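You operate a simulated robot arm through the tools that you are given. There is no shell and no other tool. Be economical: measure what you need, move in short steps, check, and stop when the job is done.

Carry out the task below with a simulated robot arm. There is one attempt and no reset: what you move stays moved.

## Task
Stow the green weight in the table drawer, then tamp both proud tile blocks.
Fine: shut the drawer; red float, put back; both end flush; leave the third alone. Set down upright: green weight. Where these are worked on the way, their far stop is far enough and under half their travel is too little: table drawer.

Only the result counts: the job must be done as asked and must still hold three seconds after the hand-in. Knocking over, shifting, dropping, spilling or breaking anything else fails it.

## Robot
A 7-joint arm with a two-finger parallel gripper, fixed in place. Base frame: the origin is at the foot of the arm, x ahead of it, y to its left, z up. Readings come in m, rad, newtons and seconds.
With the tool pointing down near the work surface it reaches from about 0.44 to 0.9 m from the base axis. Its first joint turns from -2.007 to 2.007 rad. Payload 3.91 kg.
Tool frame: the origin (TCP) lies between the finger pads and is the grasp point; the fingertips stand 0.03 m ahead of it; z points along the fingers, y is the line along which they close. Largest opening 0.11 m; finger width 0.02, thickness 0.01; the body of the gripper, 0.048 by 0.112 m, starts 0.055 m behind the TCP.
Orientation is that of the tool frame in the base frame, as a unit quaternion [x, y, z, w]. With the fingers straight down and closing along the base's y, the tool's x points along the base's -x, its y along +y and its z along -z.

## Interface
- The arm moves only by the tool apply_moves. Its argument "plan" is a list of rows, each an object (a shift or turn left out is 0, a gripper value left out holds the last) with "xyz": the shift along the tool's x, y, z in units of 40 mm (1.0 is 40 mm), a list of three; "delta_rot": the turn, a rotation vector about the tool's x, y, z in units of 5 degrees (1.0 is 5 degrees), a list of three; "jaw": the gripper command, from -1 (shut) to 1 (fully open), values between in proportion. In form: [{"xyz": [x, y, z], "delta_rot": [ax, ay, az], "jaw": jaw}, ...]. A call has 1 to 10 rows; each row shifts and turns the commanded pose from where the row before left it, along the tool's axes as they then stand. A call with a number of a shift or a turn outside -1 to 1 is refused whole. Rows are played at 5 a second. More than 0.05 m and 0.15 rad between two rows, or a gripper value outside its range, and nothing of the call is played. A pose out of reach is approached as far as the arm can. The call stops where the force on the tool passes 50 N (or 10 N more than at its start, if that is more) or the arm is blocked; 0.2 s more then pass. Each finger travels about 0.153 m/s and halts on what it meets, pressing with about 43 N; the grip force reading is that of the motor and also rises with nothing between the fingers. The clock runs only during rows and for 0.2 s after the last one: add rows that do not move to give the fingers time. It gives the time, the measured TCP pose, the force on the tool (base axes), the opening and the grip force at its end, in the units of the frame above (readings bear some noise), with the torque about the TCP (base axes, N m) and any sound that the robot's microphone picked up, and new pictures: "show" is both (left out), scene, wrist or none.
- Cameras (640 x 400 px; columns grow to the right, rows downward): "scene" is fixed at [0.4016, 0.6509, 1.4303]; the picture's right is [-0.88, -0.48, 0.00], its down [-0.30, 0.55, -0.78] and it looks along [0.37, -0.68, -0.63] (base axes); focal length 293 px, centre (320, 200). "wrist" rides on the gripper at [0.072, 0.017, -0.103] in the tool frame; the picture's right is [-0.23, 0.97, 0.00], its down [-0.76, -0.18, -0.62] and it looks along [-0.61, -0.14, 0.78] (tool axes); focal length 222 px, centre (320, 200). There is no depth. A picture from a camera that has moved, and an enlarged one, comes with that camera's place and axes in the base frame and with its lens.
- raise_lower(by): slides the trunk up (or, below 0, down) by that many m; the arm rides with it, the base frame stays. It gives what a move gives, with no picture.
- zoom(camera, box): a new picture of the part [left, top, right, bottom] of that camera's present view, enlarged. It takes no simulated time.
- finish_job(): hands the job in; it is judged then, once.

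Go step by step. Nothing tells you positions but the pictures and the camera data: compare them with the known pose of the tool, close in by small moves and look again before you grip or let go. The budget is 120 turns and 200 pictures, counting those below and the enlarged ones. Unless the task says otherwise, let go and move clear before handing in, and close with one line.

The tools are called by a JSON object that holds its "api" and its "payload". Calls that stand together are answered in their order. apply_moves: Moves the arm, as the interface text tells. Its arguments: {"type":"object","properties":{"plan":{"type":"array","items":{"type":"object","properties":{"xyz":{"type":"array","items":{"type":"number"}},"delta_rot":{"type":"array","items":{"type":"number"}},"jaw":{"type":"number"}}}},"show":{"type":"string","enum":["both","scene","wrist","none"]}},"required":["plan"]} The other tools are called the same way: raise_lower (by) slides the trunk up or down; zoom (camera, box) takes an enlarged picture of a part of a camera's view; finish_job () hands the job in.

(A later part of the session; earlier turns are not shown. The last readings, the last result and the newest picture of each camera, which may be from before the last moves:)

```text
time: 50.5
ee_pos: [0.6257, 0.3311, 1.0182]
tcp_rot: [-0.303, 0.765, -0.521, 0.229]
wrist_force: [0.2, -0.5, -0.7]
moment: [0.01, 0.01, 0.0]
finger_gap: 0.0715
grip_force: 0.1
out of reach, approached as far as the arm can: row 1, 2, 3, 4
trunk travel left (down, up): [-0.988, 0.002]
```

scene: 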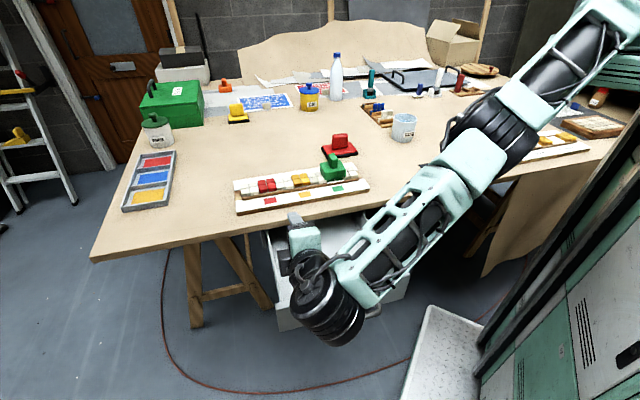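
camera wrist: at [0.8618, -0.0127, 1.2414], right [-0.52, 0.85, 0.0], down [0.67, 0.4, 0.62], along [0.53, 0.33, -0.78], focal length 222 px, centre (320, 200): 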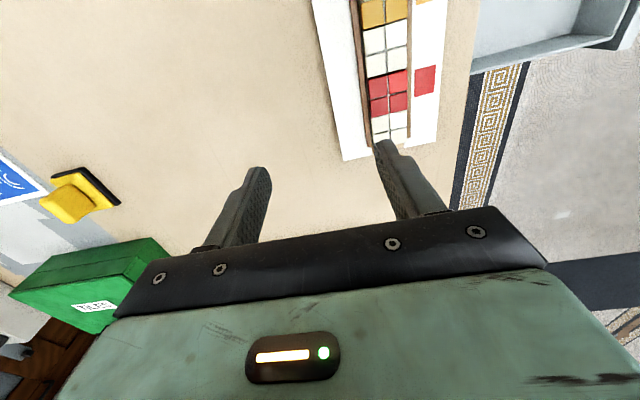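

{"api": "apply_moves", "payload": {"plan": [{"xyz": [0.6, 0.3, 0.5]}, {"xyz": [0.6, 0.3, 0.5]}, {"xyz": [0.6, 0.2, 0.5]}, {"xyz": [0.6, 0.2, 0.5]}], "show": "scene"}}

```text
time: 51.4
ee_pos: [0.6379, 0.345, 1.0135]
tcp_rot: [-0.283, 0.785, -0.478, 0.272]
wrist_force: [-0.5, 1.0, 1.2]
moment: [0.0, 0.01, 0.02]
finger_gap: 0.0716
grip_force: 0.1
out of reach, approached as far as the arm can: row 1, 2, 3, 4
trunk travel left (down, up): [-0.988, 0.002]
stopped in row 4: the arm was blocked; the commanded pose is now the measured one
```

scene: 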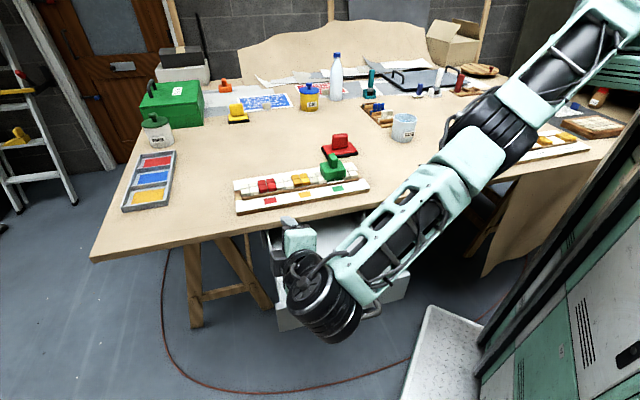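

The block re-synced the command to the measured pose. I'll make small test moves from here.

{"api": "apply_moves", "payload": {"plan": [{"xyz": [0.4, 0, 0]}], "show": "none"}}

{"api": "apply_moves", "payload": {"plan": [{"xyz": [0, -0.5, -0.2]}], "show": "none"}}

{"api": "apply_moves", "payload": {"plan": [{"xyz": [0, 0, -0.6]}, {"xyz": [0, 0, -0.6]}], "show": "none"}}

```text
time: 51.8
ee_pos: [0.6352, 0.3439, 1.0131]
tcp_rot: [-0.277, 0.788, -0.477, 0.275]
wrist_force: [-0.3, 0.4, -0.2]
moment: [-0.02, 0.02, 0.0]
finger_gap: 0.0717
grip_force: 0.0
out of reach, approached as far as the arm can: row 1
trunk travel left (down, up): [-0.988, 0.002]
```

```text
time: 52.2
ee_pos: [0.6337, 0.3436, 1.0147]
tcp_rot: [-0.284, 0.785, -0.482, 0.267]
wrist_force: [-0.4, 0.9, 0.1]
moment: [-0.02, 0.01, -0.02]
finger_gap: 0.0716
grip_force: 0.1
out of reach, approached as far as the arm can: row 1
trunk travel left (down, up): [-0.988, 0.002]
```

```text
time: 52.8
ee_pos: [0.5993, 0.3706, 1.0324]
tcp_rot: [-0.285, 0.785, -0.481, 0.267]
wrist_force: [0.5, 0.0, -0.1]
moment: [-0.01, 0.03, -0.01]
finger_gap: 0.0717
grip_force: 0.0
trunk travel left (down, up): [-0.988, 0.002]
```

Backing along the tool axis is reachable and bends the arm. I'll continue that.

{"api": "apply_moves", "payload": {"plan": [{"xyz": [0, 0, -0.6]}, {"xyz": [0, 0, -0.6]}, {"xyz": [0, 0, -0.6]}], "show": "scene"}}

```text
time: 53.6
ee_pos: [0.5418, 0.4035, 1.0668]
tcp_rot: [-0.284, 0.784, -0.481, 0.268]
wrist_force: [-0.4, -0.5, 0.4]
moment: [0.03, -0.02, 0.01]
finger_gap: 0.0717
grip_force: 0.0
out of reach, approached as far as the arm can: row 1, 2, 3
trunk travel left (down, up): [-0.988, 0.002]
```

scene: 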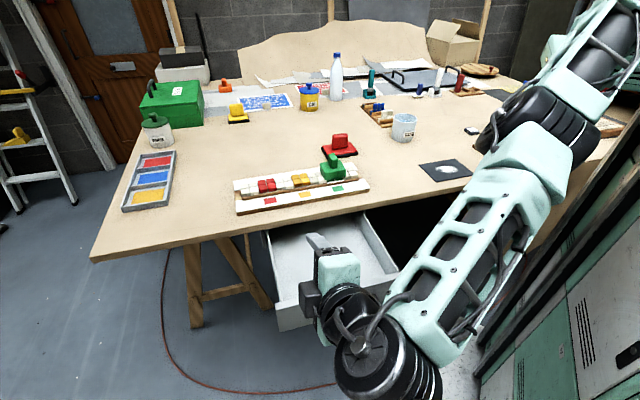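

{"api": "apply_moves", "payload": {"plan": [{"xyz": [0.6, 0, 0]}, {"xyz": [0.6, 0, 0]}, {"xyz": [0.6, 0, 0]}, {"xyz": [0.6, 0, 0]}], "show": "scene"}}

```text
time: 54.6
ee_pos: [0.4888, 0.3961, 1.0243]
tcp_rot: [-0.284, 0.784, -0.483, 0.267]
wrist_force: [0.2, 0.4, -0.1]
moment: [0.03, 0.0, -0.04]
finger_gap: 0.0714
grip_force: 0.0
out of reach, approached as far as the arm can: row 1, 2, 3, 4
trunk travel left (down, up): [-0.988, 0.002]
```

scene: 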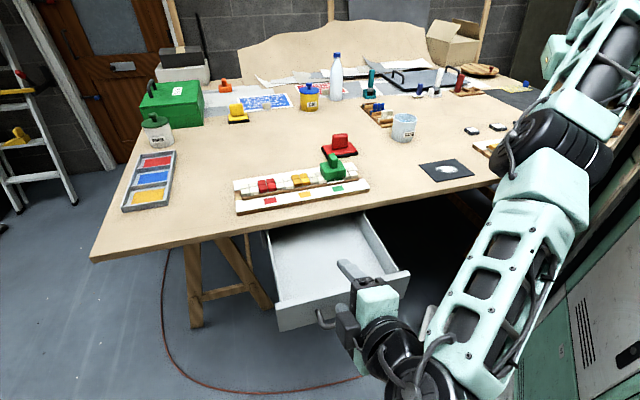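

It's bending more. I'll turn the tool about vertical so it points in the arm's own direction, to unload the wrist.

{"api": "apply_moves", "payload": {"plan": [{"delta_rot": [-0.147, -0.906, -0.391]}, {"delta_rot": [-0.147, -0.906, -0.391]}, {"delta_rot": [-0.147, -0.906, -0.391]}, {"delta_rot": [-0.147, -0.906, -0.391]}, {"delta_rot": [-0.147, -0.906, -0.391]}, {"delta_rot": [-0.147, -0.906, -0.391]}, {"delta_rot": [-0.147, -0.906, -0.391]}, {"delta_rot": [-0.147, -0.906, -0.391]}, {"delta_rot": [-0.147, -0.906, -0.391]}, {"delta_rot": [-0.147, -0.906, -0.391]}], "show": "scene"}}

```text
time: 57.0
ee_pos: [0.4993, 0.5413, 0.9886]
tcp_rot: [-0.582, 0.595, -0.306, 0.463]
wrist_force: [-0.2, -0.2, 0.9]
moment: [-0.01, 0.02, -0.02]
finger_gap: 0.0715
grip_force: 0.1
out of reach, approached as far as the arm can: row 1, 2, 3, 4, 5, 6, 7, 8, 9, 10
trunk travel left (down, up): [-0.988, 0.002]
stopped in row 10: the arm was blocked; the commanded pose is now the measured one
```

scene: 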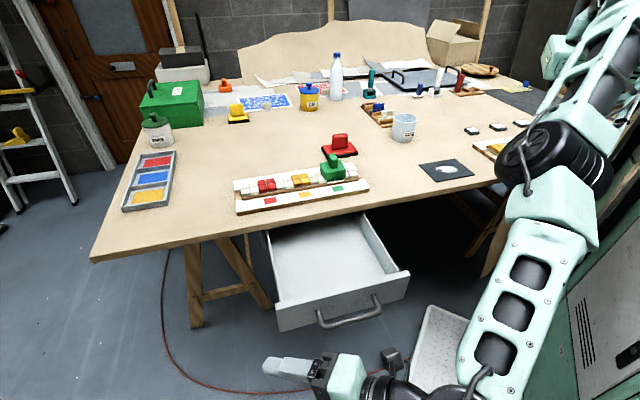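

Synced here, with the tool pointing forward. I'll pitch it down while drawing the TCP in.

{"api": "apply_moves", "payload": {"plan": [{"delta_rot": [-0.976, 0.21, 0]}, {"delta_rot": [-0.976, 0.21, 0], "xyz": [0, 0, -0.3]}, {"delta_rot": [-0.976, 0.21, 0], "xyz": [0, 0, -0.3]}, {"delta_rot": [-0.976, 0.21, 0], "xyz": [0, 0, -0.3]}, {"delta_rot": [-0.976, 0.21, 0], "xyz": [0, 0, -0.3]}, {"delta_rot": [-0.976, 0.21, 0], "xyz": [0, 0, -0.3]}, {"delta_rot": [-0.976, 0.21, 0], "xyz": [0, 0, -0.3]}], "show": "scene"}}

```text
time: 58.6
ee_pos: [0.4534, 0.5708, 1.0106]
tcp_rot: [-0.672, 0.686, -0.157, 0.229]
wrist_force: [-0.9, 0.1, -0.1]
moment: [0.01, -0.02, -0.01]
finger_gap: 0.0716
grip_force: 0.1
out of reach, approached as far as the arm can: row 1, 2, 3, 4, 5, 6, 7
trunk travel left (down, up): [-0.988, 0.002]
```

scene: 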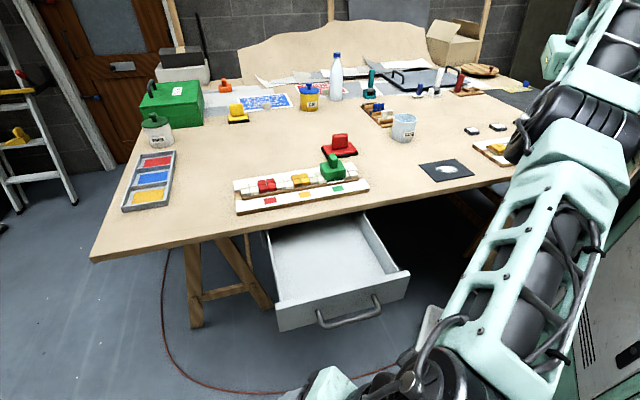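

The elbow is now well bent. I'll swing the arm rigidly about its first joint, 30° clockwise, which should always be reachable.

{"api": "apply_moves", "payload": {"plan": [{"xyz": [0.598, -0.664, 0.337], "delta_rot": [0.062, 0.314, 0.506]}, {"xyz": [0.598, -0.664, 0.337], "delta_rot": [0.062, 0.314, 0.506]}, {"xyz": [0.598, -0.664, 0.337], "delta_rot": [0.062, 0.314, 0.506]}, {"xyz": [0.598, -0.664, 0.337], "delta_rot": [0.062, 0.314, 0.506]}, {"xyz": [0.598, -0.664, 0.337], "delta_rot": [0.062, 0.314, 0.506]}, {"xyz": [0.598, -0.664, 0.337], "delta_rot": [0.062, 0.314, 0.506]}, {"xyz": [0.598, -0.664, 0.337], "delta_rot": [0.062, 0.314, 0.506]}, {"xyz": [0.598, -0.664, 0.337], "delta_rot": [0.062, 0.314, 0.506]}], "show": "scene"}}

```text
time: 60.4
ee_pos: [0.686, 0.422, 0.978]
tcp_rot: [-0.515, 0.811, -0.202, 0.191]
wrist_force: [-0.3, -0.3, -0.6]
moment: [-0.02, -0.02, -0.02]
finger_gap: 0.0714
grip_force: 0.0
out of reach, approached as far as the arm can: row 1, 2, 3, 4, 5, 6, 7, 8
trunk travel left (down, up): [-0.988, 0.002]
```

scene: 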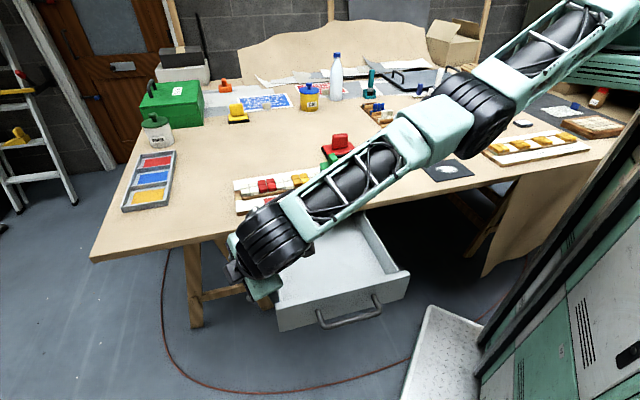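

I'll sync the command with a tiny trunk move and test small pure rotations to find which joint is limiting.

{"api": "raise_lower", "payload": {"by": -0.013}}

{"api": "apply_moves", "payload": {"plan": [{"delta_rot": [0, 0, 1]}], "show": "none"}}

{"api": "apply_moves", "payload": {"plan": [{"delta_rot": [0, 0, -1]}], "show": "none"}}

{"api": "apply_moves", "payload": {"plan": [{"xyz": [0, 0, -0.5]}], "show": "none"}}

```text
time: 61.0
ee_pos: [0.6863, 0.4214, 0.9663]
tcp_rot: [-0.515, 0.81, -0.202, 0.192]
wrist_force: [0.3, 0.1, -0.5]
moment: [0.02, 0.0, -0.01]
finger_gap: 0.0714
grip_force: 0.1
trunk travel left (down, up): [-0.975, 0.015]
```

```text
time: 61.4
ee_pos: [0.6866, 0.4216, 0.966]
tcp_rot: [-0.479, 0.833, -0.193, 0.199]
wrist_force: [-0.5, 0.5, 0.1]
moment: [-0.03, 0.0, -0.03]
finger_gap: 0.0717
grip_force: 0.0
trunk travel left (down, up): [-0.975, 0.015]
```

```text
time: 61.8
ee_pos: [0.6873, 0.4213, 0.9652]
tcp_rot: [-0.515, 0.811, -0.202, 0.191]
wrist_force: [0.5, 0.5, 0.2]
moment: [-0.02, 0.0, 0.02]
finger_gap: 0.0718
grip_force: 0.0
trunk travel left (down, up): [-0.975, 0.015]
```

```text
time: 62.2
ee_pos: [0.6795, 0.4317, 0.98]
tcp_rot: [-0.515, 0.811, -0.201, 0.192]
wrist_force: [0.5, 0.5, 0.3]
moment: [-0.01, 0.02, 0.0]
finger_gap: 0.0714
grip_force: 0.0
out of reach, approached as far as the arm can: row 1
trunk travel left (down, up): [-0.975, 0.015]
```

{"api": "raise_lower", "payload": {"by": 0.005}}

{"api": "apply_moves", "payload": {"plan": [{"xyz": [0.391, -0.514, 0.27], "delta_rot": [0.042, 0.21, 0.338]}], "show": "none"}}

{"api": "apply_moves", "payload": {"plan": [{"xyz": [-0.391, 0.514, -0.27], "delta_rot": [-0.042, -0.21, -0.338]}, {"xyz": [-0.391, 0.514, -0.27], "delta_rot": [-0.042, -0.21, -0.338]}], "show": "none"}}

```text
time: 62.8
ee_pos: [0.6791, 0.4325, 0.9848]
tcp_rot: [-0.515, 0.811, -0.202, 0.191]
wrist_force: [-0.1, 1.1, 0.5]
moment: [0.01, 0.0, 0.01]
finger_gap: 0.0716
grip_force: 0.2
trunk travel left (down, up): [-0.98, 0.01]
```

```text
time: 63.2
ee_pos: [0.6981, 0.4128, 0.9837]
tcp_rot: [-0.5, 0.82, -0.206, 0.187]
wrist_force: [-0.8, -0.3, -0.4]
moment: [0.02, -0.01, 0.02]
finger_gap: 0.0714
grip_force: 0.1
out of reach, approached as far as the arm can: row 1
trunk travel left (down, up): [-0.98, 0.01]
```

```text
time: 63.8
ee_pos: [0.6627, 0.449, 0.9866]
tcp_rot: [-0.53, 0.802, -0.198, 0.194]
wrist_force: [0.0, -1.3, 0.1]
moment: [-0.02, 0.0, -0.01]
finger_gap: 0.0716
grip_force: 0.1
out of reach, approached as far as the arm can: row 1, 2
trunk travel left (down, up): [-0.98, 0.01]
```

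My stretched poses all fit one sphere: the shoulder axis is really near (0, -0.25), and the arm is simply dead straight. I'll sync the command and move straight up in small steps, which goes gently inside the sphere.

{"api": "raise_lower", "payload": {"by": -0.01}}

{"api": "apply_moves", "payload": {"plan": [{"xyz": [-0.05, -0.26, -0.424]}, {"xyz": [-0.05, -0.26, -0.424]}, {"xyz": [-0.05, -0.26, -0.424]}, {"xyz": [-0.05, -0.26, -0.424]}, {"xyz": [-0.05, -0.26, -0.424]}, {"xyz": [-0.05, -0.26, -0.424]}], "show": "none"}}

```text
time: 64.3
ee_pos: [0.6626, 0.4502, 0.9759]
tcp_rot: [-0.53, 0.802, -0.199, 0.194]
wrist_force: [-0.4, -0.6, -1.1]
moment: [0.0, 0.01, -0.01]
finger_gap: 0.0717
grip_force: 0.1
trunk travel left (down, up): [-0.97, 0.02]
```

```text
time: 65.7
ee_pos: [0.6746, 0.4752, 1.0896]
tcp_rot: [-0.528, 0.803, -0.2, 0.193]
wrist_force: [0.4, -1.0, -0.8]
moment: [0.0, -0.01, 0.02]
finger_gap: 0.0713
grip_force: 0.0
out of reach, approached as far as the arm can: row 1, 2, 3, 4, 5, 6
trunk travel left (down, up): [-0.97, 0.02]
```

It slid along the sphere going up, so that bend direction is blocked. I'll try the opposite: down and slightly inward toward the true shoulder.

{"api": "raise_lower", "payload": {"by": 0.01}}

{"api": "apply_moves", "payload": {"plan": [{"xyz": [0.215, 0.27, 0.375]}, {"xyz": [0.215, 0.27, 0.375]}, {"xyz": [0.215, 0.27, 0.375]}, {"xyz": [0.215, 0.27, 0.375]}], "show": "none"}}

```text
time: 66.3
ee_pos: [0.674, 0.4748, 1.0996]
tcp_rot: [-0.528, 0.802, -0.2, 0.194]
wrist_force: [-0.3, -0.6, -0.4]
moment: [-0.01, -0.03, 0.02]
finger_gap: 0.0717
grip_force: 0.0
trunk travel left (down, up): [-0.98, 0.01]
```

```text
time: 67.3
ee_pos: [0.6633, 0.4584, 1.0206]
tcp_rot: [-0.528, 0.802, -0.2, 0.193]
wrist_force: [0.6, -0.1, 0.0]
moment: [0.01, 0.01, 0.01]
finger_gap: 0.0717
grip_force: 0.0
out of reach, approached as far as the arm can: row 1, 3
trunk travel left (down, up): [-0.98, 0.01]
```

{"api": "apply_moves", "payload": {"plan": [{"xyz": [0.28, 0.21, 0.24]}, {"xyz": [0.28, 0.21, 0.24]}, {"xyz": [0.28, 0.21, 0.24]}, {"xyz": [0.28, 0.21, 0.24]}, {"xyz": [0.28, 0.21, 0.24]}, {"xyz": [0.28, 0.21, 0.24]}], "show": "scene"}}

```text
time: 68.7
ee_pos: [0.6419, 0.4304, 0.9285]
tcp_rot: [-0.528, 0.803, -0.199, 0.193]
wrist_force: [0.6, -0.3, -0.7]
moment: [0.01, 0.01, -0.01]
finger_gap: 0.0713
grip_force: 0.0
out of reach, approached as far as the arm can: row 1, 2, 3, 4, 5, 6
trunk travel left (down, up): [-0.98, 0.01]
```

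scene: 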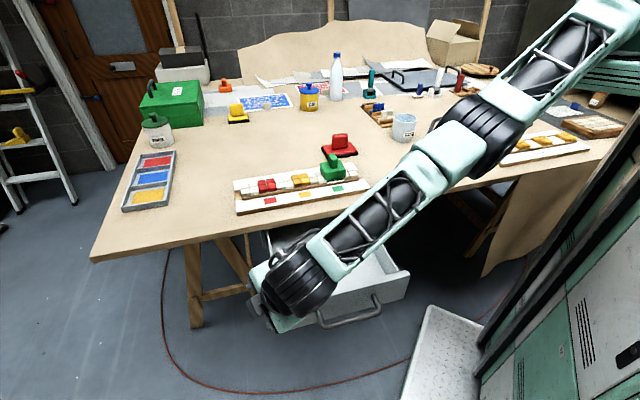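

The elbow's hinge axis is now near-vertical in view, so it should bend sideways. I'll try left-up with a slight inward component.

{"api": "raise_lower", "payload": {"by": 0.005}}

{"api": "apply_moves", "payload": {"plan": [{"xyz": [-0.09, 0.09, -0.51]}, {"xyz": [-0.09, 0.09, -0.51]}, {"xyz": [-0.09, 0.09, -0.51]}, {"xyz": [-0.09, 0.09, -0.51]}, {"xyz": [-0.09, 0.09, -0.51]}], "show": "none"}}

```text
time: 69.3
ee_pos: [0.6424, 0.4294, 0.9342]
tcp_rot: [-0.528, 0.802, -0.199, 0.194]
wrist_force: [-0.9, -0.3, 0.0]
moment: [0.0, -0.02, -0.01]
finger_gap: 0.071
grip_force: 0.0
trunk travel left (down, up): [-0.985, 0.005]
```

```text
time: 70.5
ee_pos: [0.5902, 0.4851, 1.0032]
tcp_rot: [-0.528, 0.803, -0.199, 0.192]
wrist_force: [0.6, 0.3, -0.1]
moment: [0.01, 0.01, 0.0]
finger_gap: 0.0717
grip_force: 0.0
out of reach, approached as far as the arm can: row 1, 2, 3, 4, 5
trunk travel left (down, up): [-0.985, 0.005]
```

{"api": "raise_lower", "payload": {"by": 0.004}}

{"api": "apply_moves", "payload": {"plan": [{"xyz": [0.36, -0.11, 0.38]}, {"xyz": [0.36, -0.11, 0.38]}, {"xyz": [0.36, -0.11, 0.38]}, {"xyz": [0.36, -0.11, 0.38]}], "show": "none"}}

```text
time: 71.0
ee_pos: [0.5914, 0.4858, 1.0077]
tcp_rot: [-0.528, 0.802, -0.201, 0.193]
wrist_force: [0.5, 0.2, -0.1]
moment: [-0.01, -0.03, -0.02]
finger_gap: 0.0713
grip_force: 0.1
trunk travel left (down, up): [-0.989, 0.001]
```

```text
time: 72.0
ee_pos: [0.625, 0.4423, 0.9487]
tcp_rot: [-0.528, 0.802, -0.201, 0.192]
wrist_force: [0.2, 0.1, -1.0]
moment: [-0.01, 0.02, -0.02]
finger_gap: 0.0713
grip_force: 0.0
out of reach, approached as far as the arm can: row 1, 2, 3, 4
trunk travel left (down, up): [-0.989, 0.001]
```

Let me look closely at the shoulder region to understand the arm's structure.

{"api": "zoom", "payload": {"camera": "scene", "box": [400, 0, 640, 150]}}

```text
2.67 times, centred on (520, 75) of scene
camera zoom: at [0.4016, 0.6509, 1.4303], right [-0.88, -0.48, 0.0], down [-0.3, 0.55, -0.78], along [0.37, -0.68, -0.63], focal length 780 px, centre (-213, 533)
```

zoom: 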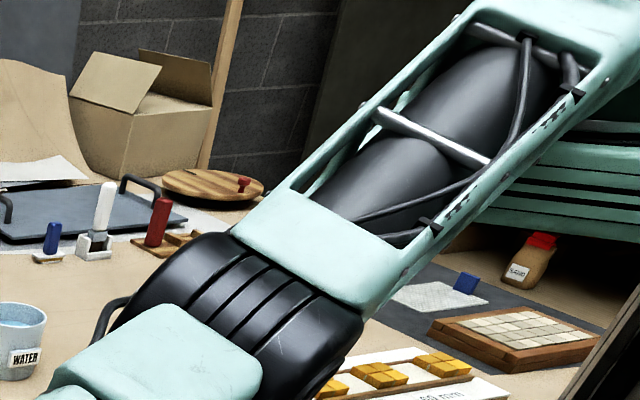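

My test rotations suggest the true first axis is near (0.1, -0.15), and the elbow is slightly past straight on a blocked side. I'll bring the tool vertical here, keeping the arm straight, then sync and push down to flip the elbow.

{"api": "apply_moves", "payload": {"plan": [{"delta_rot": [-0.984, 0.184, 0], "xyz": [0, 0, -0.3]}, {"delta_rot": [-0.984, 0.184, 0], "xyz": [0, 0, -0.3]}, {"delta_rot": [-0.984, 0.184, 0]}, {"delta_rot": [-0.984, 0.184, 0]}, {"delta_rot": [-0.984, 0.184, 0]}, {"delta_rot": [-0.984, 0.184, 0]}, {"delta_rot": [-0.4, 0.07, 0]}], "show": "none"}}

{"api": "raise_lower", "payload": {"by": -0.1}}

{"api": "zoom", "payload": {"camera": "scene", "box": [0, 0, 640, 400]}}

```text
time: 73.6
ee_pos: [0.61, 0.4415, 0.9716]
tcp_rot: [-0.55, 0.835, 0.0, 0.001]
wrist_force: [0.2, -0.2, -1.0]
moment: [-0.01, 0.02, 0.04]
finger_gap: 0.0714
grip_force: 0.0
out of reach, approached as far as the arm can: row 1, 2, 4, 5, 6
trunk travel left (down, up): [-0.989, 0.001]
```

```text
time: 74.9
ee_pos: [0.6108, 0.4414, 0.8718]
tcp_rot: [-0.55, 0.835, -0.002, 0.002]
wrist_force: [-0.3, 0.2, 0.2]
moment: [0.01, -0.01, 0.0]
finger_gap: 0.0713
grip_force: 0.1
trunk travel left (down, up): [-0.889, 0.101]
```

```text
1.00 times, centred on (320, 200) of scene (not enlarged: the box is as wide or as high as the picture)
camera zoom: at [0.4016, 0.6509, 1.4303], right [-0.88, -0.48, 0.0], down [-0.3, 0.55, -0.78], along [0.37, -0.68, -0.63], focal length 293 px, centre (320, 200)
```

zoom: 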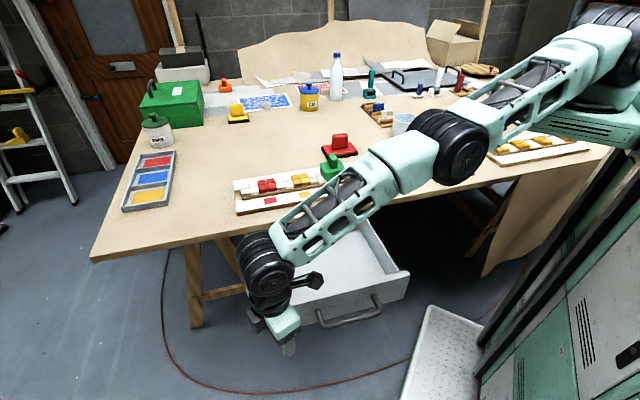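

The tool is vertical and synced. I'll make tiny probes: down, then inward.

{"api": "apply_moves", "payload": {"plan": [{"xyz": [0.238, 0.075, 0]}], "show": "none"}}

{"api": "apply_moves", "payload": {"plan": [{"xyz": [0, 0, 0.5]}, {"xyz": [0, 0, 0.5]}], "show": "none"}}

{"api": "apply_moves", "payload": {"plan": [{"xyz": [0.238, 0.075, 0]}, {"xyz": [0.238, 0.075, 0]}], "show": "none"}}

```text
time: 75.3
ee_pos: [0.606, 0.433, 0.8717]
tcp_rot: [-0.55, 0.835, -0.001, 0.002]
wrist_force: [0.1, -0.1, -0.5]
moment: [-0.01, 0.0, 0.01]
finger_gap: 0.0717
grip_force: 0.0
trunk travel left (down, up): [-0.889, 0.101]
```

```text
time: 75.9
ee_pos: [0.6035, 0.4293, 0.8321]
tcp_rot: [-0.55, 0.835, -0.001, 0.001]
wrist_force: [-0.6, -0.3, -0.6]
moment: [0.01, 0.01, -0.02]
finger_gap: 0.0716
grip_force: 0.0
out of reach, approached as far as the arm can: row 2
trunk travel left (down, up): [-0.889, 0.101]
```

```text
time: 76.5
ee_pos: [0.598, 0.4259, 0.8274]
tcp_rot: [-0.55, 0.835, -0.001, 0.001]
wrist_force: [0.0, 0.5, 0.2]
moment: [-0.01, -0.02, -0.03]
finger_gap: 0.0715
grip_force: 0.1
out of reach, approached as far as the arm can: row 1, 2
trunk travel left (down, up): [-0.889, 0.101]
```

Inward works at the higher z, but not after going down. I'll go back up and continue inward.

{"api": "apply_moves", "payload": {"plan": [{"xyz": [0, 0, -0.6]}, {"xyz": [0, 0, -0.6]}, {"xyz": [0, 0, -0.6]}], "show": "none"}}

{"api": "apply_moves", "payload": {"plan": [{"xyz": [0.238, 0.075, 0]}, {"xyz": [0.238, 0.075, 0]}, {"xyz": [0.238, 0.075, 0]}], "show": "none"}}

{"api": "apply_moves", "payload": {"plan": [{"xyz": [0.3, 0.1, -0.5]}, {"xyz": [0.3, 0.1, -0.5]}, {"xyz": [0.3, 0.1, -0.5]}], "show": "none"}}

```text
time: 77.3
ee_pos: [0.6108, 0.4445, 0.8904]
tcp_rot: [-0.55, 0.835, 0.0, 0.0]
wrist_force: [0.1, 0.5, -0.4]
moment: [-0.05, -0.01, -0.01]
finger_gap: 0.0713
grip_force: 0.0
out of reach, approached as far as the arm can: row 1, 2, 3
trunk travel left (down, up): [-0.889, 0.101]
```

```text
time: 78.1
ee_pos: [0.6073, 0.4445, 0.8809]
tcp_rot: [-0.55, 0.835, -0.002, 0.001]
wrist_force: [0.0, 1.2, -0.3]
moment: [-0.01, 0.0, -0.02]
finger_gap: 0.0715
grip_force: 0.1
out of reach, approached as far as the arm can: row 1, 2, 3
trunk travel left (down, up): [-0.889, 0.101]
```

```text
time: 78.9
ee_pos: [0.6092, 0.4595, 0.9254]
tcp_rot: [-0.55, 0.835, -0.001, 0.0]
wrist_force: [-0.5, 0.0, 0.2]
moment: [0.02, 0.0, -0.02]
finger_gap: 0.0716
grip_force: 0.1
out of reach, approached as far as the arm can: row 1, 2, 3
trunk travel left (down, up): [-0.889, 0.101]
```

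I'll try one combined probe: stretch out, come back, deflect right and up (the elbow side used when it worked), then retract.

{"api": "apply_moves", "payload": {"plan": [{"xyz": [-0.95, -0.3, 0]}, {"xyz": [0.6, 0.2, 0]}, {"xyz": [0.3, -0.65, -0.65]}, {"xyz": [0.4, -0.6, -0.6]}, {"xyz": [0.4, -0.6, -0.6]}, {"xyz": [0.4, 0.1, 0]}, {"xyz": [0.4, 0.1, 0]}, {"xyz": [0.4, 0.1, 0]}, {"xyz": [0.4, 0.1, 0]}], "show": "none"}}

```text
time: 80.9
ee_pos: [0.6867, 0.4192, 0.9955]
tcp_rot: [-0.55, 0.835, 0.0, 0.0]
wrist_force: [-0.4, 0.3, -0.2]
moment: [-0.01, -0.03, 0.01]
finger_gap: 0.0715
grip_force: 0.1
out of reach, approached as far as the arm can: row 1, 2, 3, 4, 5, 6, 7, 8, 9
trunk travel left (down, up): [-0.889, 0.101]
```

I'll sync again and run a structured probe: out to straight, deflect right, then inward, reading which rows are reachable.

{"api": "raise_lower", "payload": {"by": 0.05}}

{"api": "apply_moves", "payload": {"plan": [{"xyz": [-0.35, -0.15, 0]}, {"xyz": [-0.35, -0.15, 0]}, {"xyz": [-0.35, -0.15, 0]}, {"xyz": [0.35, 0.15, 0]}, {"xyz": [0.415, -0.8, 0]}, {"xyz": [0.415, -0.8, 0]}, {"xyz": [0.415, -0.8, 0]}, {"xyz": [0.23, 0.096, 0]}, {"xyz": [0.23, 0.096, 0]}, {"xyz": [0.23, 0.096, 0]}], "show": "none"}}

```text
time: 81.8
ee_pos: [0.6865, 0.4185, 1.0458]
tcp_rot: [-0.549, 0.836, -0.001, 0.0]
wrist_force: [0.1, 0.2, 0.0]
moment: [0.0, -0.01, 0.01]
finger_gap: 0.0718
grip_force: 0.1
trunk travel left (down, up): [-0.939, 0.051]
```

```text
time: 84.0
ee_pos: [0.7255, 0.3052, 1.0475]
tcp_rot: [-0.55, 0.835, -0.001, 0.001]
wrist_force: [0.1, 0.0, 0.1]
moment: [0.02, 0.0, -0.02]
finger_gap: 0.0715
grip_force: 0.1
out of reach, approached as far as the arm can: row 1, 2, 3
trunk travel left (down, up): [-0.939, 0.051]
```

That worked: every row after the stretch was reachable and the arm is retracting. I'll continue inward.

{"api": "apply_moves", "payload": {"plan": [{"xyz": [0.6, 0.1, 0]}, {"xyz": [0.6, 0.1, 0]}, {"xyz": [0.6, 0.0, 0]}, {"xyz": [0.6, 0.0, 0]}, {"xyz": [0.6, 0.0, 0]}], "show": "scene"}}

```text
time: 85.2
ee_pos: [0.6703, 0.198, 1.0447]
tcp_rot: [-0.55, 0.835, -0.001, 0.0]
wrist_force: [-0.6, 0.2, -0.6]
moment: [-0.01, 0.0, -0.01]
finger_gap: 0.0716
grip_force: 0.1
trunk travel left (down, up): [-0.939, 0.051]
```

scene: 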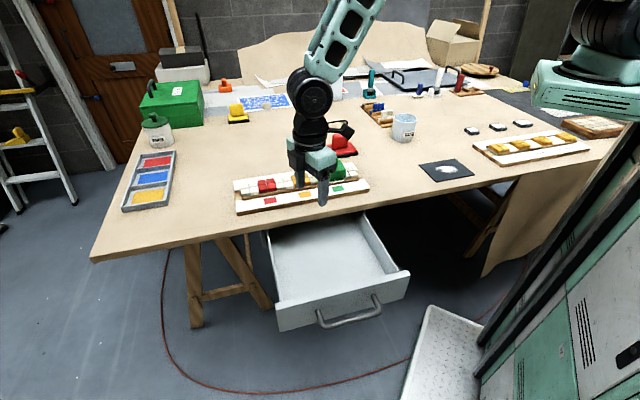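

The elbow is up and free again, so I'll stay away from full stretch from now on. Next I'll move above the weight for a close look.

{"api": "apply_moves", "payload": {"plan": [{"xyz": [0.75, -0.55, -0.25]}, {"xyz": [0.75, -0.55, -0.25]}, {"xyz": [0.75, -0.55, -0.25]}, {"xyz": [0.75, -0.55, -0.25]}, {"xyz": [0.75, -0.55, -0.25]}, {"xyz": [0.75, -0.55, -0.25]}, {"delta_rot": [0, 0, 1]}, {"delta_rot": [0, 0, 1]}, {"delta_rot": [0, 0, 1]}, {"delta_rot": [0, 0, 1], "jaw": 1}], "show": "wrist"}}

{"api": "zoom", "payload": {"camera": "wrist", "box": [160, 0, 480, 200]}}

```text
time: 87.4
ee_pos: [0.7189, -0.019, 1.1068]
tcp_rot: [-0.395, 0.919, -0.002, 0.0]
wrist_force: [0.3, 0.3, 0.7]
moment: [0.0, -0.02, 0.0]
finger_gap: 0.1104
grip_force: 0.0
trunk travel left (down, up): [-0.939, 0.051]
camera wrist: at [0.6568, -0.0618, 1.2098], right [-0.55, 0.83, 0.0], down [0.65, 0.43, 0.62], along [0.52, 0.34, -0.78], focal length 222 px, centre (320, 200)
```

wrist: 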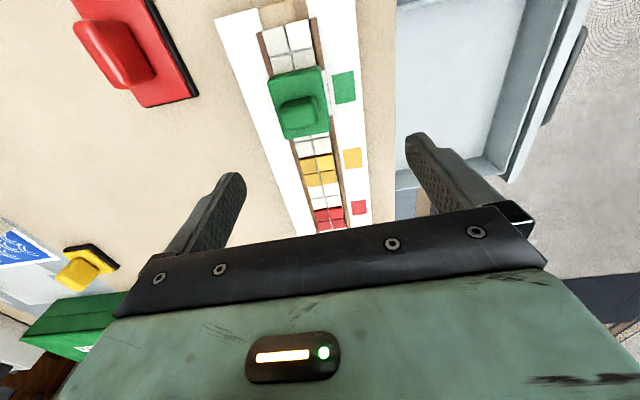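

```text
2.00 times, centred on (320, 100) of wrist
camera zoom: at [0.6568, -0.0618, 1.2098], right [-0.55, 0.83, 0.0], down [0.65, 0.43, 0.62], along [0.52, 0.34, -0.78], focal length 444 px, centre (320, 400)
```

zoom: 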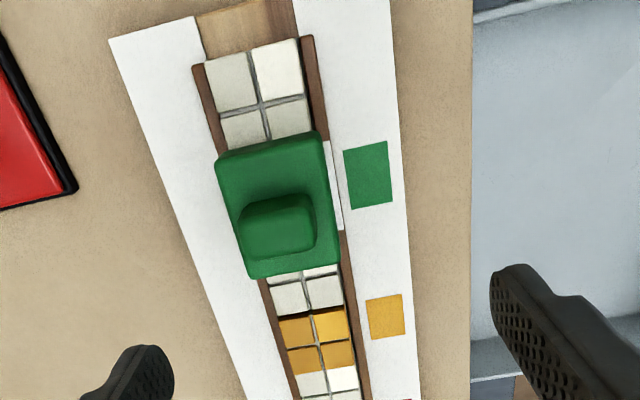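

The knob is at about (0.731, -0.036) with its top at z≈0.98, and the block top is at z≈0.939. I'll align over it and descend part way.

{"api": "apply_moves", "payload": {"plan": [{"xyz": [0.09, -0.51, 0], "delta_rot": [0, 0, 0.3], "jaw": 0.3}, {"xyz": [0, 0, 0.8]}, {"xyz": [0, 0, 0.8]}, {"xyz": [0, 0, 0.6]}], "show": "wrist"}}

{"api": "zoom", "payload": {"camera": "scene", "box": [260, 110, 420, 210]}}

```text
time: 88.4
ee_pos: [0.7311, -0.0355, 1.0206]
tcp_rot: [-0.383, 0.924, 0.0, 0.002]
wrist_force: [-0.4, -0.2, 0.7]
moment: [0.05, -0.03, 0.03]
finger_gap: 0.0714
grip_force: 0.1
trunk travel left (down, up): [-0.939, 0.051]
camera wrist: at [0.6681, -0.0765, 1.1229], right [-0.53, 0.85, 0.0], down [0.66, 0.42, 0.62], along [0.53, 0.33, -0.78], focal length 222 px, centre (320, 200)
```

wrist: 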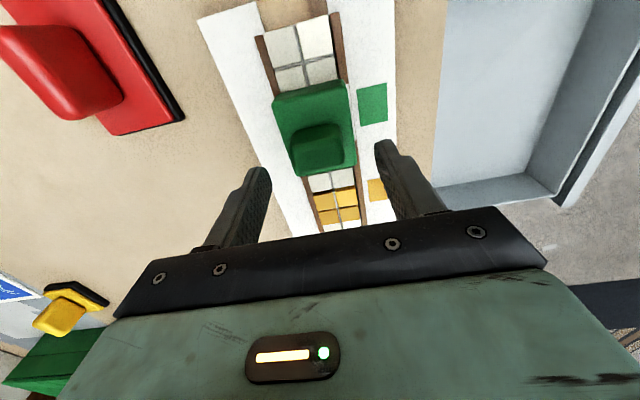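

```text
4.00 times, centred on (340, 160) of scene
camera zoom: at [0.4016, 0.6509, 1.4303], right [-0.88, -0.48, 0.0], down [-0.3, 0.55, -0.78], along [0.37, -0.68, -0.63], focal length 1170 px, centre (240, 360)
```

zoom: 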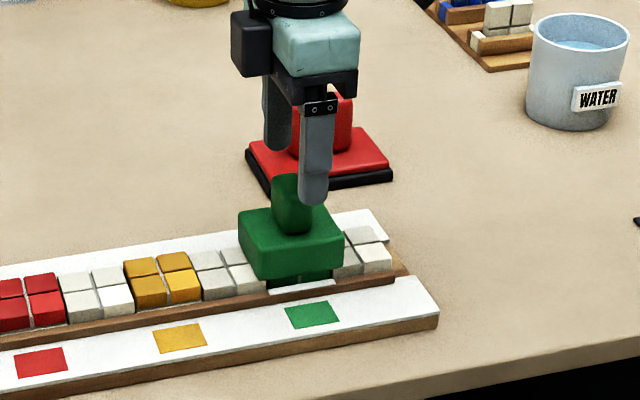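

Aligned. I'll descend to TCP z≈0.975 and grip the knob.

{"api": "apply_moves", "payload": {"plan": [{"xyz": [0, 0, 0.6]}, {"xyz": [0, 0, 0.5]}, {"jaw": -1}, {"jaw": -1}, {"jaw": -1}], "show": "wrist"}}

{"api": "zoom", "payload": {"camera": "scene", "box": [260, 110, 420, 210]}}

```text
time: 89.6
ee_pos: [0.7334, -0.0358, 0.9764]
tcp_rot: [-0.384, 0.923, -0.001, 0.002]
wrist_force: [5.5, -2.6, 11.2]
moment: [-0.03, 0.16, 0.07]
finger_gap: 0.0398
grip_force: 42.9
trunk travel left (down, up): [-0.939, 0.051]
camera wrist: at [0.6688, -0.0762, 1.0795], right [-0.53, 0.85, 0.0], down [0.66, 0.42, 0.63], along [0.53, 0.33, -0.78], focal length 222 px, centre (320, 200)
```

wrist: 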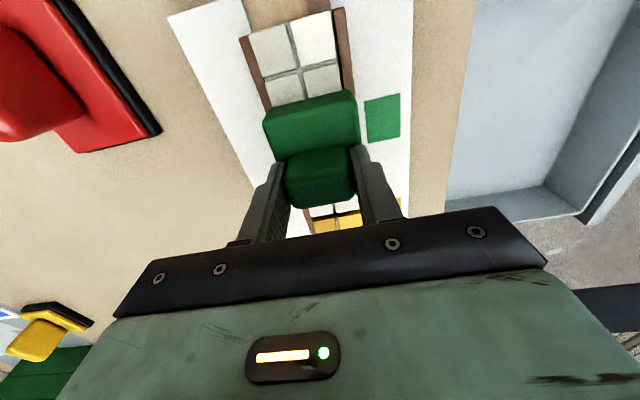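

```text
4.00 times, centred on (340, 160) of scene
camera zoom: at [0.4016, 0.6509, 1.4303], right [-0.88, -0.48, 0.0], down [-0.3, 0.55, -0.78], along [0.37, -0.68, -0.63], focal length 1170 px, centre (240, 360)
```

zoom: 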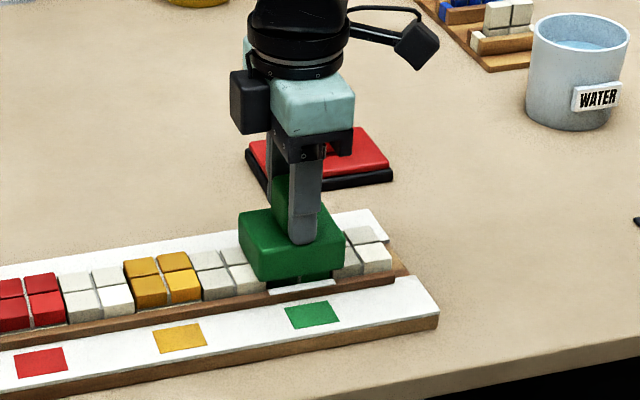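

The knob is gripped (39.8 mm). I'll lift and check what lies underneath.

{"api": "apply_moves", "payload": {"plan": [{"xyz": [0, 0, -0.3]}, {"xyz": [0, 0, -0.7]}, {"xyz": [0, 0, -0.9]}, {"xyz": [0, 0, -0.9]}], "show": "wrist"}}

{"api": "zoom", "payload": {"camera": "scene", "box": [220, 140, 380, 240]}}

```text
time: 90.6
ee_pos: [0.7312, -0.0373, 1.0861]
tcp_rot: [-0.385, 0.923, -0.001, 0.0]
wrist_force: [0.1, 0.2, -5.8]
moment: [-0.03, 0.03, 0.02]
finger_gap: 0.0397
grip_force: 42.7
trunk travel left (down, up): [-0.939, 0.051]
camera wrist: at [0.6672, -0.0779, 1.1893], right [-0.53, 0.85, 0.0], down [0.66, 0.42, 0.62], along [0.53, 0.33, -0.78], focal length 222 px, centre (320, 200)
```

wrist: 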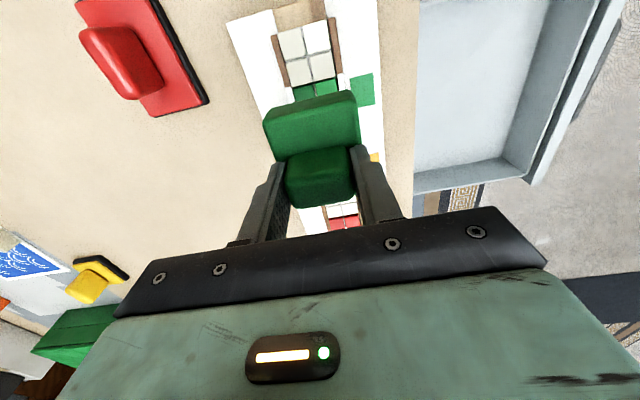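

```text
4.00 times, centred on (300, 190) of scene
camera zoom: at [0.4016, 0.6509, 1.4303], right [-0.88, -0.48, 0.0], down [-0.3, 0.55, -0.78], along [0.37, -0.68, -0.63], focal length 1170 px, centre (400, 240)
```

zoom: 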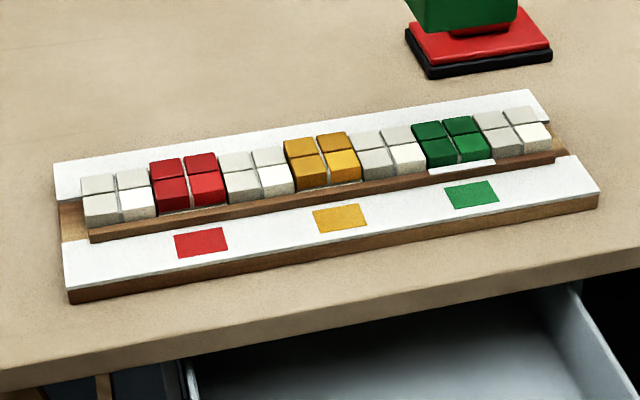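

The weight is held (5.8 N) and I can see a green block beneath where it stood. I'll carry it over the open drawer at about (0.615, 0.191).

{"api": "apply_moves", "payload": {"plan": [{"xyz": [-0.28, 0.87, 0]}, {"xyz": [-0.28, 0.87, 0]}, {"xyz": [-0.28, 0.87, 0]}, {"xyz": [-0.28, 0.87, 0]}, {"xyz": [-0.28, 0.87, 0]}, {"xyz": [-0.28, 0.87, 0]}, {"xyz": [-0.28, 0.87, 0]}, {"xyz": [0, 0, 0.9]}, {"xyz": [0, 0, 0.9]}, {"xyz": [0, 0, 0.9]}], "show": "both"}}

{"api": "zoom", "payload": {"camera": "scene", "box": [220, 200, 440, 340]}}

```text
time: 92.8
ee_pos: [0.6141, 0.1913, 0.9832]
tcp_rot: [-0.384, 0.923, 0.0, 0.002]
wrist_force: [-1.0, -0.1, -4.9]
moment: [0.0, 0.02, -0.04]
finger_gap: 0.0399
grip_force: 43.1
trunk travel left (down, up): [-0.939, 0.051]
camera wrist: at [0.5516, 0.1514, 1.0842], right [-0.53, 0.85, 0.0], down [0.66, 0.42, 0.62], along [0.53, 0.33, -0.78], focal length 222 px, centre (320, 200)
```

scene: 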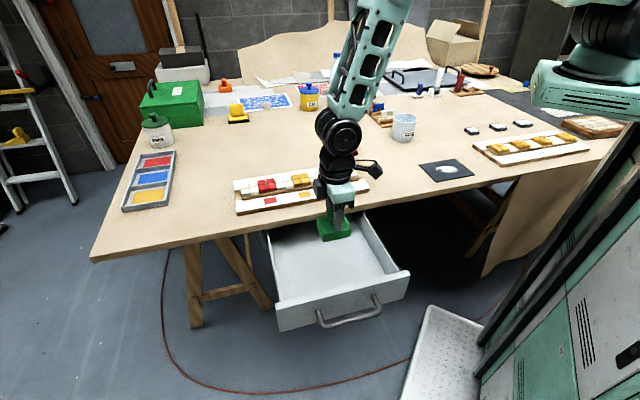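
wrist: 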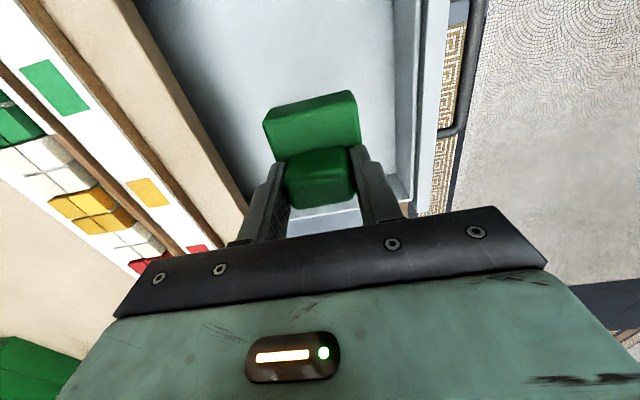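

```text
2.86 times, centred on (330, 270) of scene
camera zoom: at [0.4016, 0.6509, 1.4303], right [-0.88, -0.48, 0.0], down [-0.3, 0.55, -0.78], along [0.37, -0.68, -0.63], focal length 836 px, centre (291, 0)
```

zoom: 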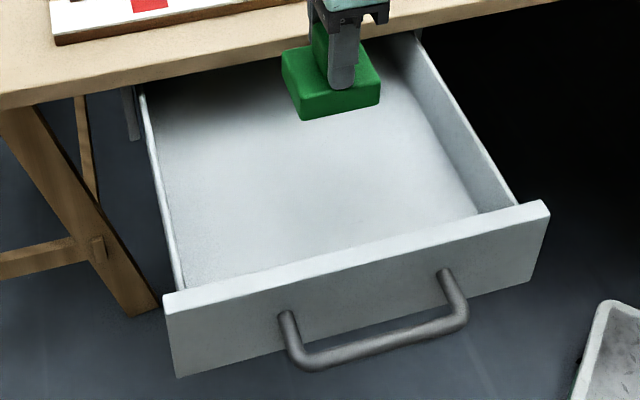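

It's well placed over the drawer floor. I'll lower partly and check.

{"api": "apply_moves", "payload": {"plan": [{"xyz": [0, 0, 0.8]}, {"xyz": [0, 0, 0.8]}, {"xyz": [0, 0, 0.8]}], "show": "none"}}

{"api": "zoom", "payload": {"camera": "scene", "box": [220, 200, 440, 340]}}

```text
time: 93.6
ee_pos: [0.6147, 0.1916, 0.8846]
tcp_rot: [-0.384, 0.923, -0.001, 0.001]
wrist_force: [0.3, -0.7, -4.5]
moment: [0.01, 0.01, 0.03]
finger_gap: 0.0398
grip_force: 43.3
trunk travel left (down, up): [-0.939, 0.051]
```

```text
2.86 times, centred on (330, 270) of scene
camera zoom: at [0.4016, 0.6509, 1.4303], right [-0.88, -0.48, 0.0], down [-0.3, 0.55, -0.78], along [0.37, -0.68, -0.63], focal length 836 px, centre (291, 0)
```

zoom: 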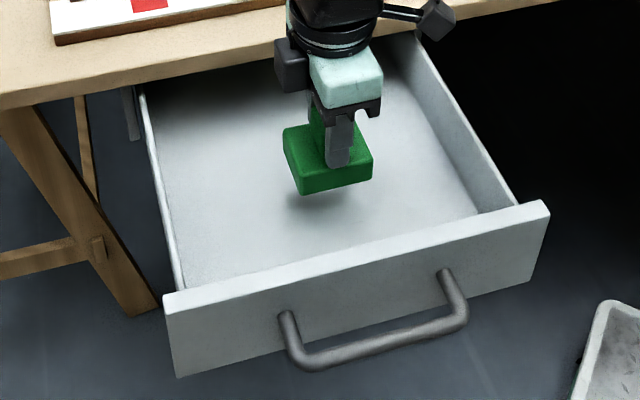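

The shadow shows the floor is close. I'll lower gently.

{"api": "apply_moves", "payload": {"plan": [{"xyz": [0, 0, 0.2]}, {"xyz": [0, 0, 0.2]}, {"xyz": [0, 0, 0.2]}], "show": "none"}}

{"api": "zoom", "payload": {"camera": "scene", "box": [280, 210, 380, 273]}}

```text
time: 94.4
ee_pos: [0.6132, 0.1911, 0.8597]
tcp_rot: [-0.385, 0.923, 0.0, 0.001]
wrist_force: [-0.6, -0.2, -5.5]
moment: [0.02, 0.0, -0.01]
finger_gap: 0.0398
grip_force: 43.1
trunk travel left (down, up): [-0.939, 0.051]
```

```text
6.35 times, centred on (330, 242) of scene
camera zoom: at [0.4016, 0.6509, 1.4303], right [-0.88, -0.48, 0.0], down [-0.3, 0.55, -0.78], along [0.37, -0.68, -0.63], focal length 1858 px, centre (256, -64)
```

zoom: 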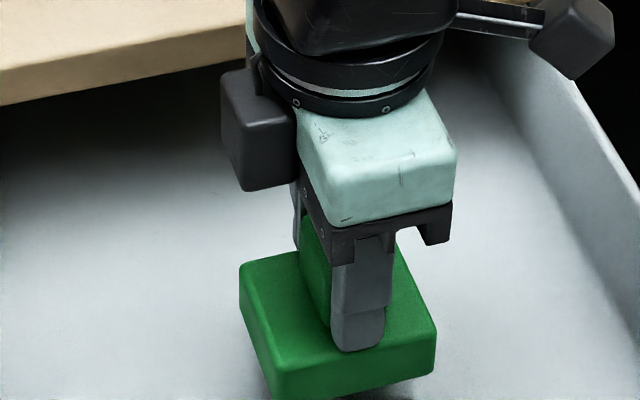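

{"api": "apply_moves", "payload": {"plan": [{"xyz": [0, 0, 0.12]}, {"xyz": [0, 0, 0.12]}], "show": "none"}}

{"api": "apply_moves", "payload": {"plan": [{"xyz": [0, 0, 0.1]}, {"xyz": [0, 0, 0.1]}], "show": "none"}}

{"api": "zoom", "payload": {"camera": "scene", "box": [280, 220, 380, 283]}}

```text
time: 95.0
ee_pos: [0.616, 0.1907, 0.8499]
tcp_rot: [-0.384, 0.923, -0.001, 0.0]
wrist_force: [-0.1, 0.0, -4.4]
moment: [0.03, 0.0, 0.02]
finger_gap: 0.04
grip_force: 42.9
trunk travel left (down, up): [-0.939, 0.051]
```

```text
time: 95.6
ee_pos: [0.6134, 0.1902, 0.8413]
tcp_rot: [-0.385, 0.923, -0.001, 0.001]
wrist_force: [0.2, 0.1, -5.1]
moment: [0.05, -0.03, 0.02]
finger_gap: 0.0399
grip_force: 43.0
trunk travel left (down, up): [-0.939, 0.051]
```

```text
6.35 times, centred on (330, 252) of scene
camera zoom: at [0.4016, 0.6509, 1.4303], right [-0.88, -0.48, 0.0], down [-0.3, 0.55, -0.78], along [0.37, -0.68, -0.63], focal length 1858 px, centre (256, -127)
```

zoom: 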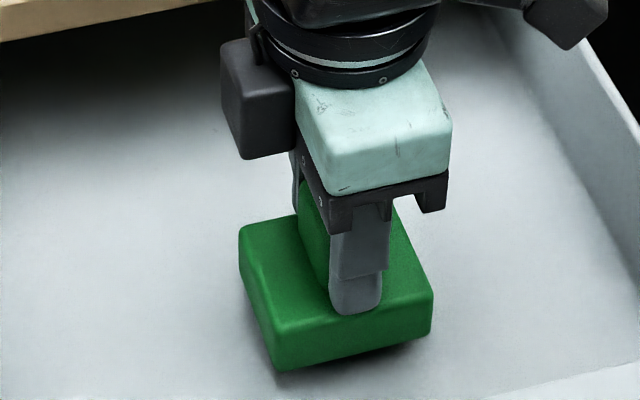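

{"api": "apply_moves", "payload": {"plan": [{"xyz": [0, 0, 0.08]}, {"xyz": [0, 0, 0.08]}], "show": "none"}}

{"api": "apply_moves", "payload": {"plan": [{"xyz": [0, 0, 0.08]}, {"xyz": [0, 0, 0.05]}], "show": "none"}}

{"api": "zoom", "payload": {"camera": "scene", "box": [280, 220, 380, 283]}}

```text
time: 96.2
ee_pos: [0.6148, 0.1913, 0.837]
tcp_rot: [-0.384, 0.923, -0.001, 0.001]
wrist_force: [-0.2, 0.3, -4.8]
moment: [0.0, 0.0, -0.02]
finger_gap: 0.0399
grip_force: 42.9
trunk travel left (down, up): [-0.939, 0.051]
```

```text
time: 96.8
ee_pos: [0.6154, 0.1908, 0.8301]
tcp_rot: [-0.385, 0.923, -0.001, 0.001]
wrist_force: [0.1, -1.0, -5.7]
moment: [0.0, 0.0, 0.02]
finger_gap: 0.0398
grip_force: 43.1
trunk travel left (down, up): [-0.939, 0.051]
```

```text
6.35 times, centred on (330, 252) of scene
camera zoom: at [0.4016, 0.6509, 1.4303], right [-0.88, -0.48, 0.0], down [-0.3, 0.55, -0.78], along [0.37, -0.68, -0.63], focal length 1858 px, centre (256, -127)
```

zoom: 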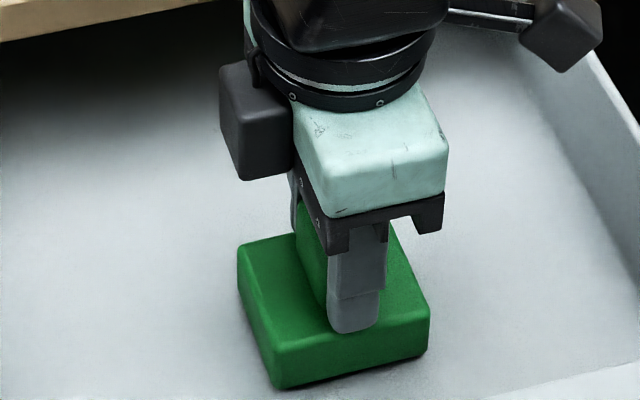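

{"api": "apply_moves", "payload": {"plan": [{"xyz": [0, 0, 0.06]}, {"xyz": [0, 0, 0.05]}], "show": "none"}}

{"api": "apply_moves", "payload": {"plan": [{"xyz": [0, 0, 0.05]}, {"xyz": [0, 0, 0.04]}], "show": "none"}}

{"api": "zoom", "payload": {"camera": "scene", "box": [280, 220, 380, 283]}}

```text
time: 97.4
ee_pos: [0.6135, 0.1898, 0.8256]
tcp_rot: [-0.384, 0.923, 0.0, 0.001]
wrist_force: [-1.2, -2.6, 3.8]
moment: [0.26, 0.06, 0.03]
finger_gap: 0.0398
grip_force: 43.0
trunk travel left (down, up): [-0.939, 0.051]
```

```text
time: 98.2
ee_pos: [0.615, 0.192, 0.8259]
tcp_rot: [-0.384, 0.923, -0.002, 0.002]
wrist_force: [-8.7, -8.4, 32.6]
moment: [0.71, 0.47, 0.26]
finger_gap: 0.0397
grip_force: 42.6
trunk travel left (down, up): [-0.939, 0.051]
stopped in row 2: the force on the tool passed its limit at 52 N (the readings are from after the stop); the commanded pose is now the measured one
```

```text
6.35 times, centred on (330, 252) of scene
camera zoom: at [0.4016, 0.6509, 1.4303], right [-0.88, -0.48, 0.0], down [-0.3, 0.55, -0.78], along [0.37, -0.68, -0.63], focal length 1858 px, centre (256, -127)
```

zoom: 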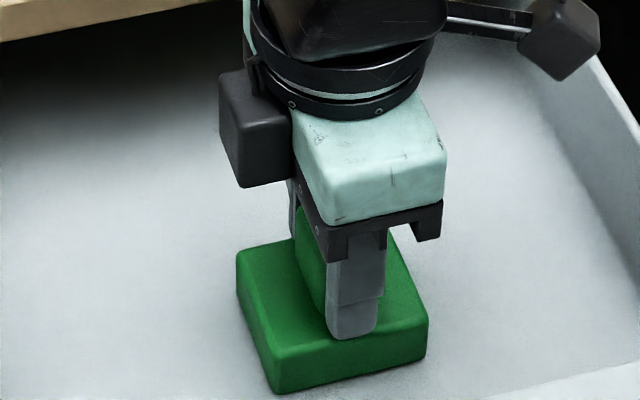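

The weight is on the drawer floor. I'll release it and rise straight up.

{"api": "apply_moves", "payload": {"plan": [{"jaw": 0.3}, {"jaw": 0.3}, {"xyz": [0, 0, -0.6]}, {"xyz": [0, 0, -0.9]}, {"xyz": [0, 0, -0.9]}, {"xyz": [0, 0, -0.9]}, {"xyz": [0, 0, -0.9]}], "show": "both"}}

```text
time: 99.8
ee_pos: [0.6147, 0.1923, 0.9909]
tcp_rot: [-0.385, 0.923, -0.001, 0.001]
wrist_force: [0.0, -0.4, -0.4]
moment: [-0.06, -0.01, 0.01]
finger_gap: 0.0715
grip_force: 0.1
trunk travel left (down, up): [-0.939, 0.051]
camera wrist: at [0.5516, 0.1512, 1.0929], right [-0.53, 0.85, 0.0], down [0.66, 0.42, 0.62], along [0.53, 0.33, -0.78], focal length 222 px, centre (320, 200)
```

scene: 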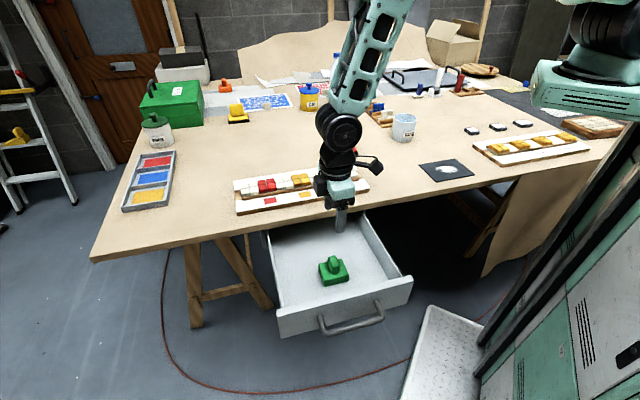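
wrist: 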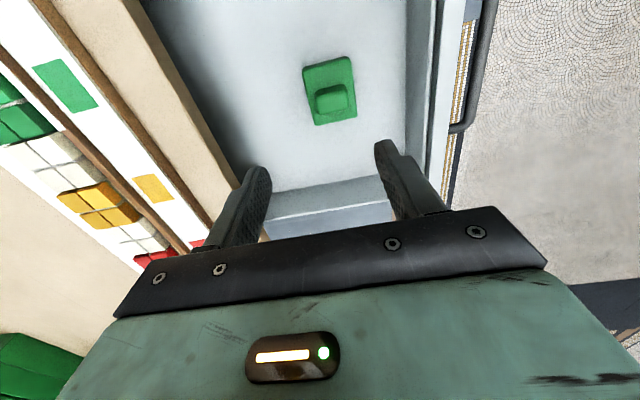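

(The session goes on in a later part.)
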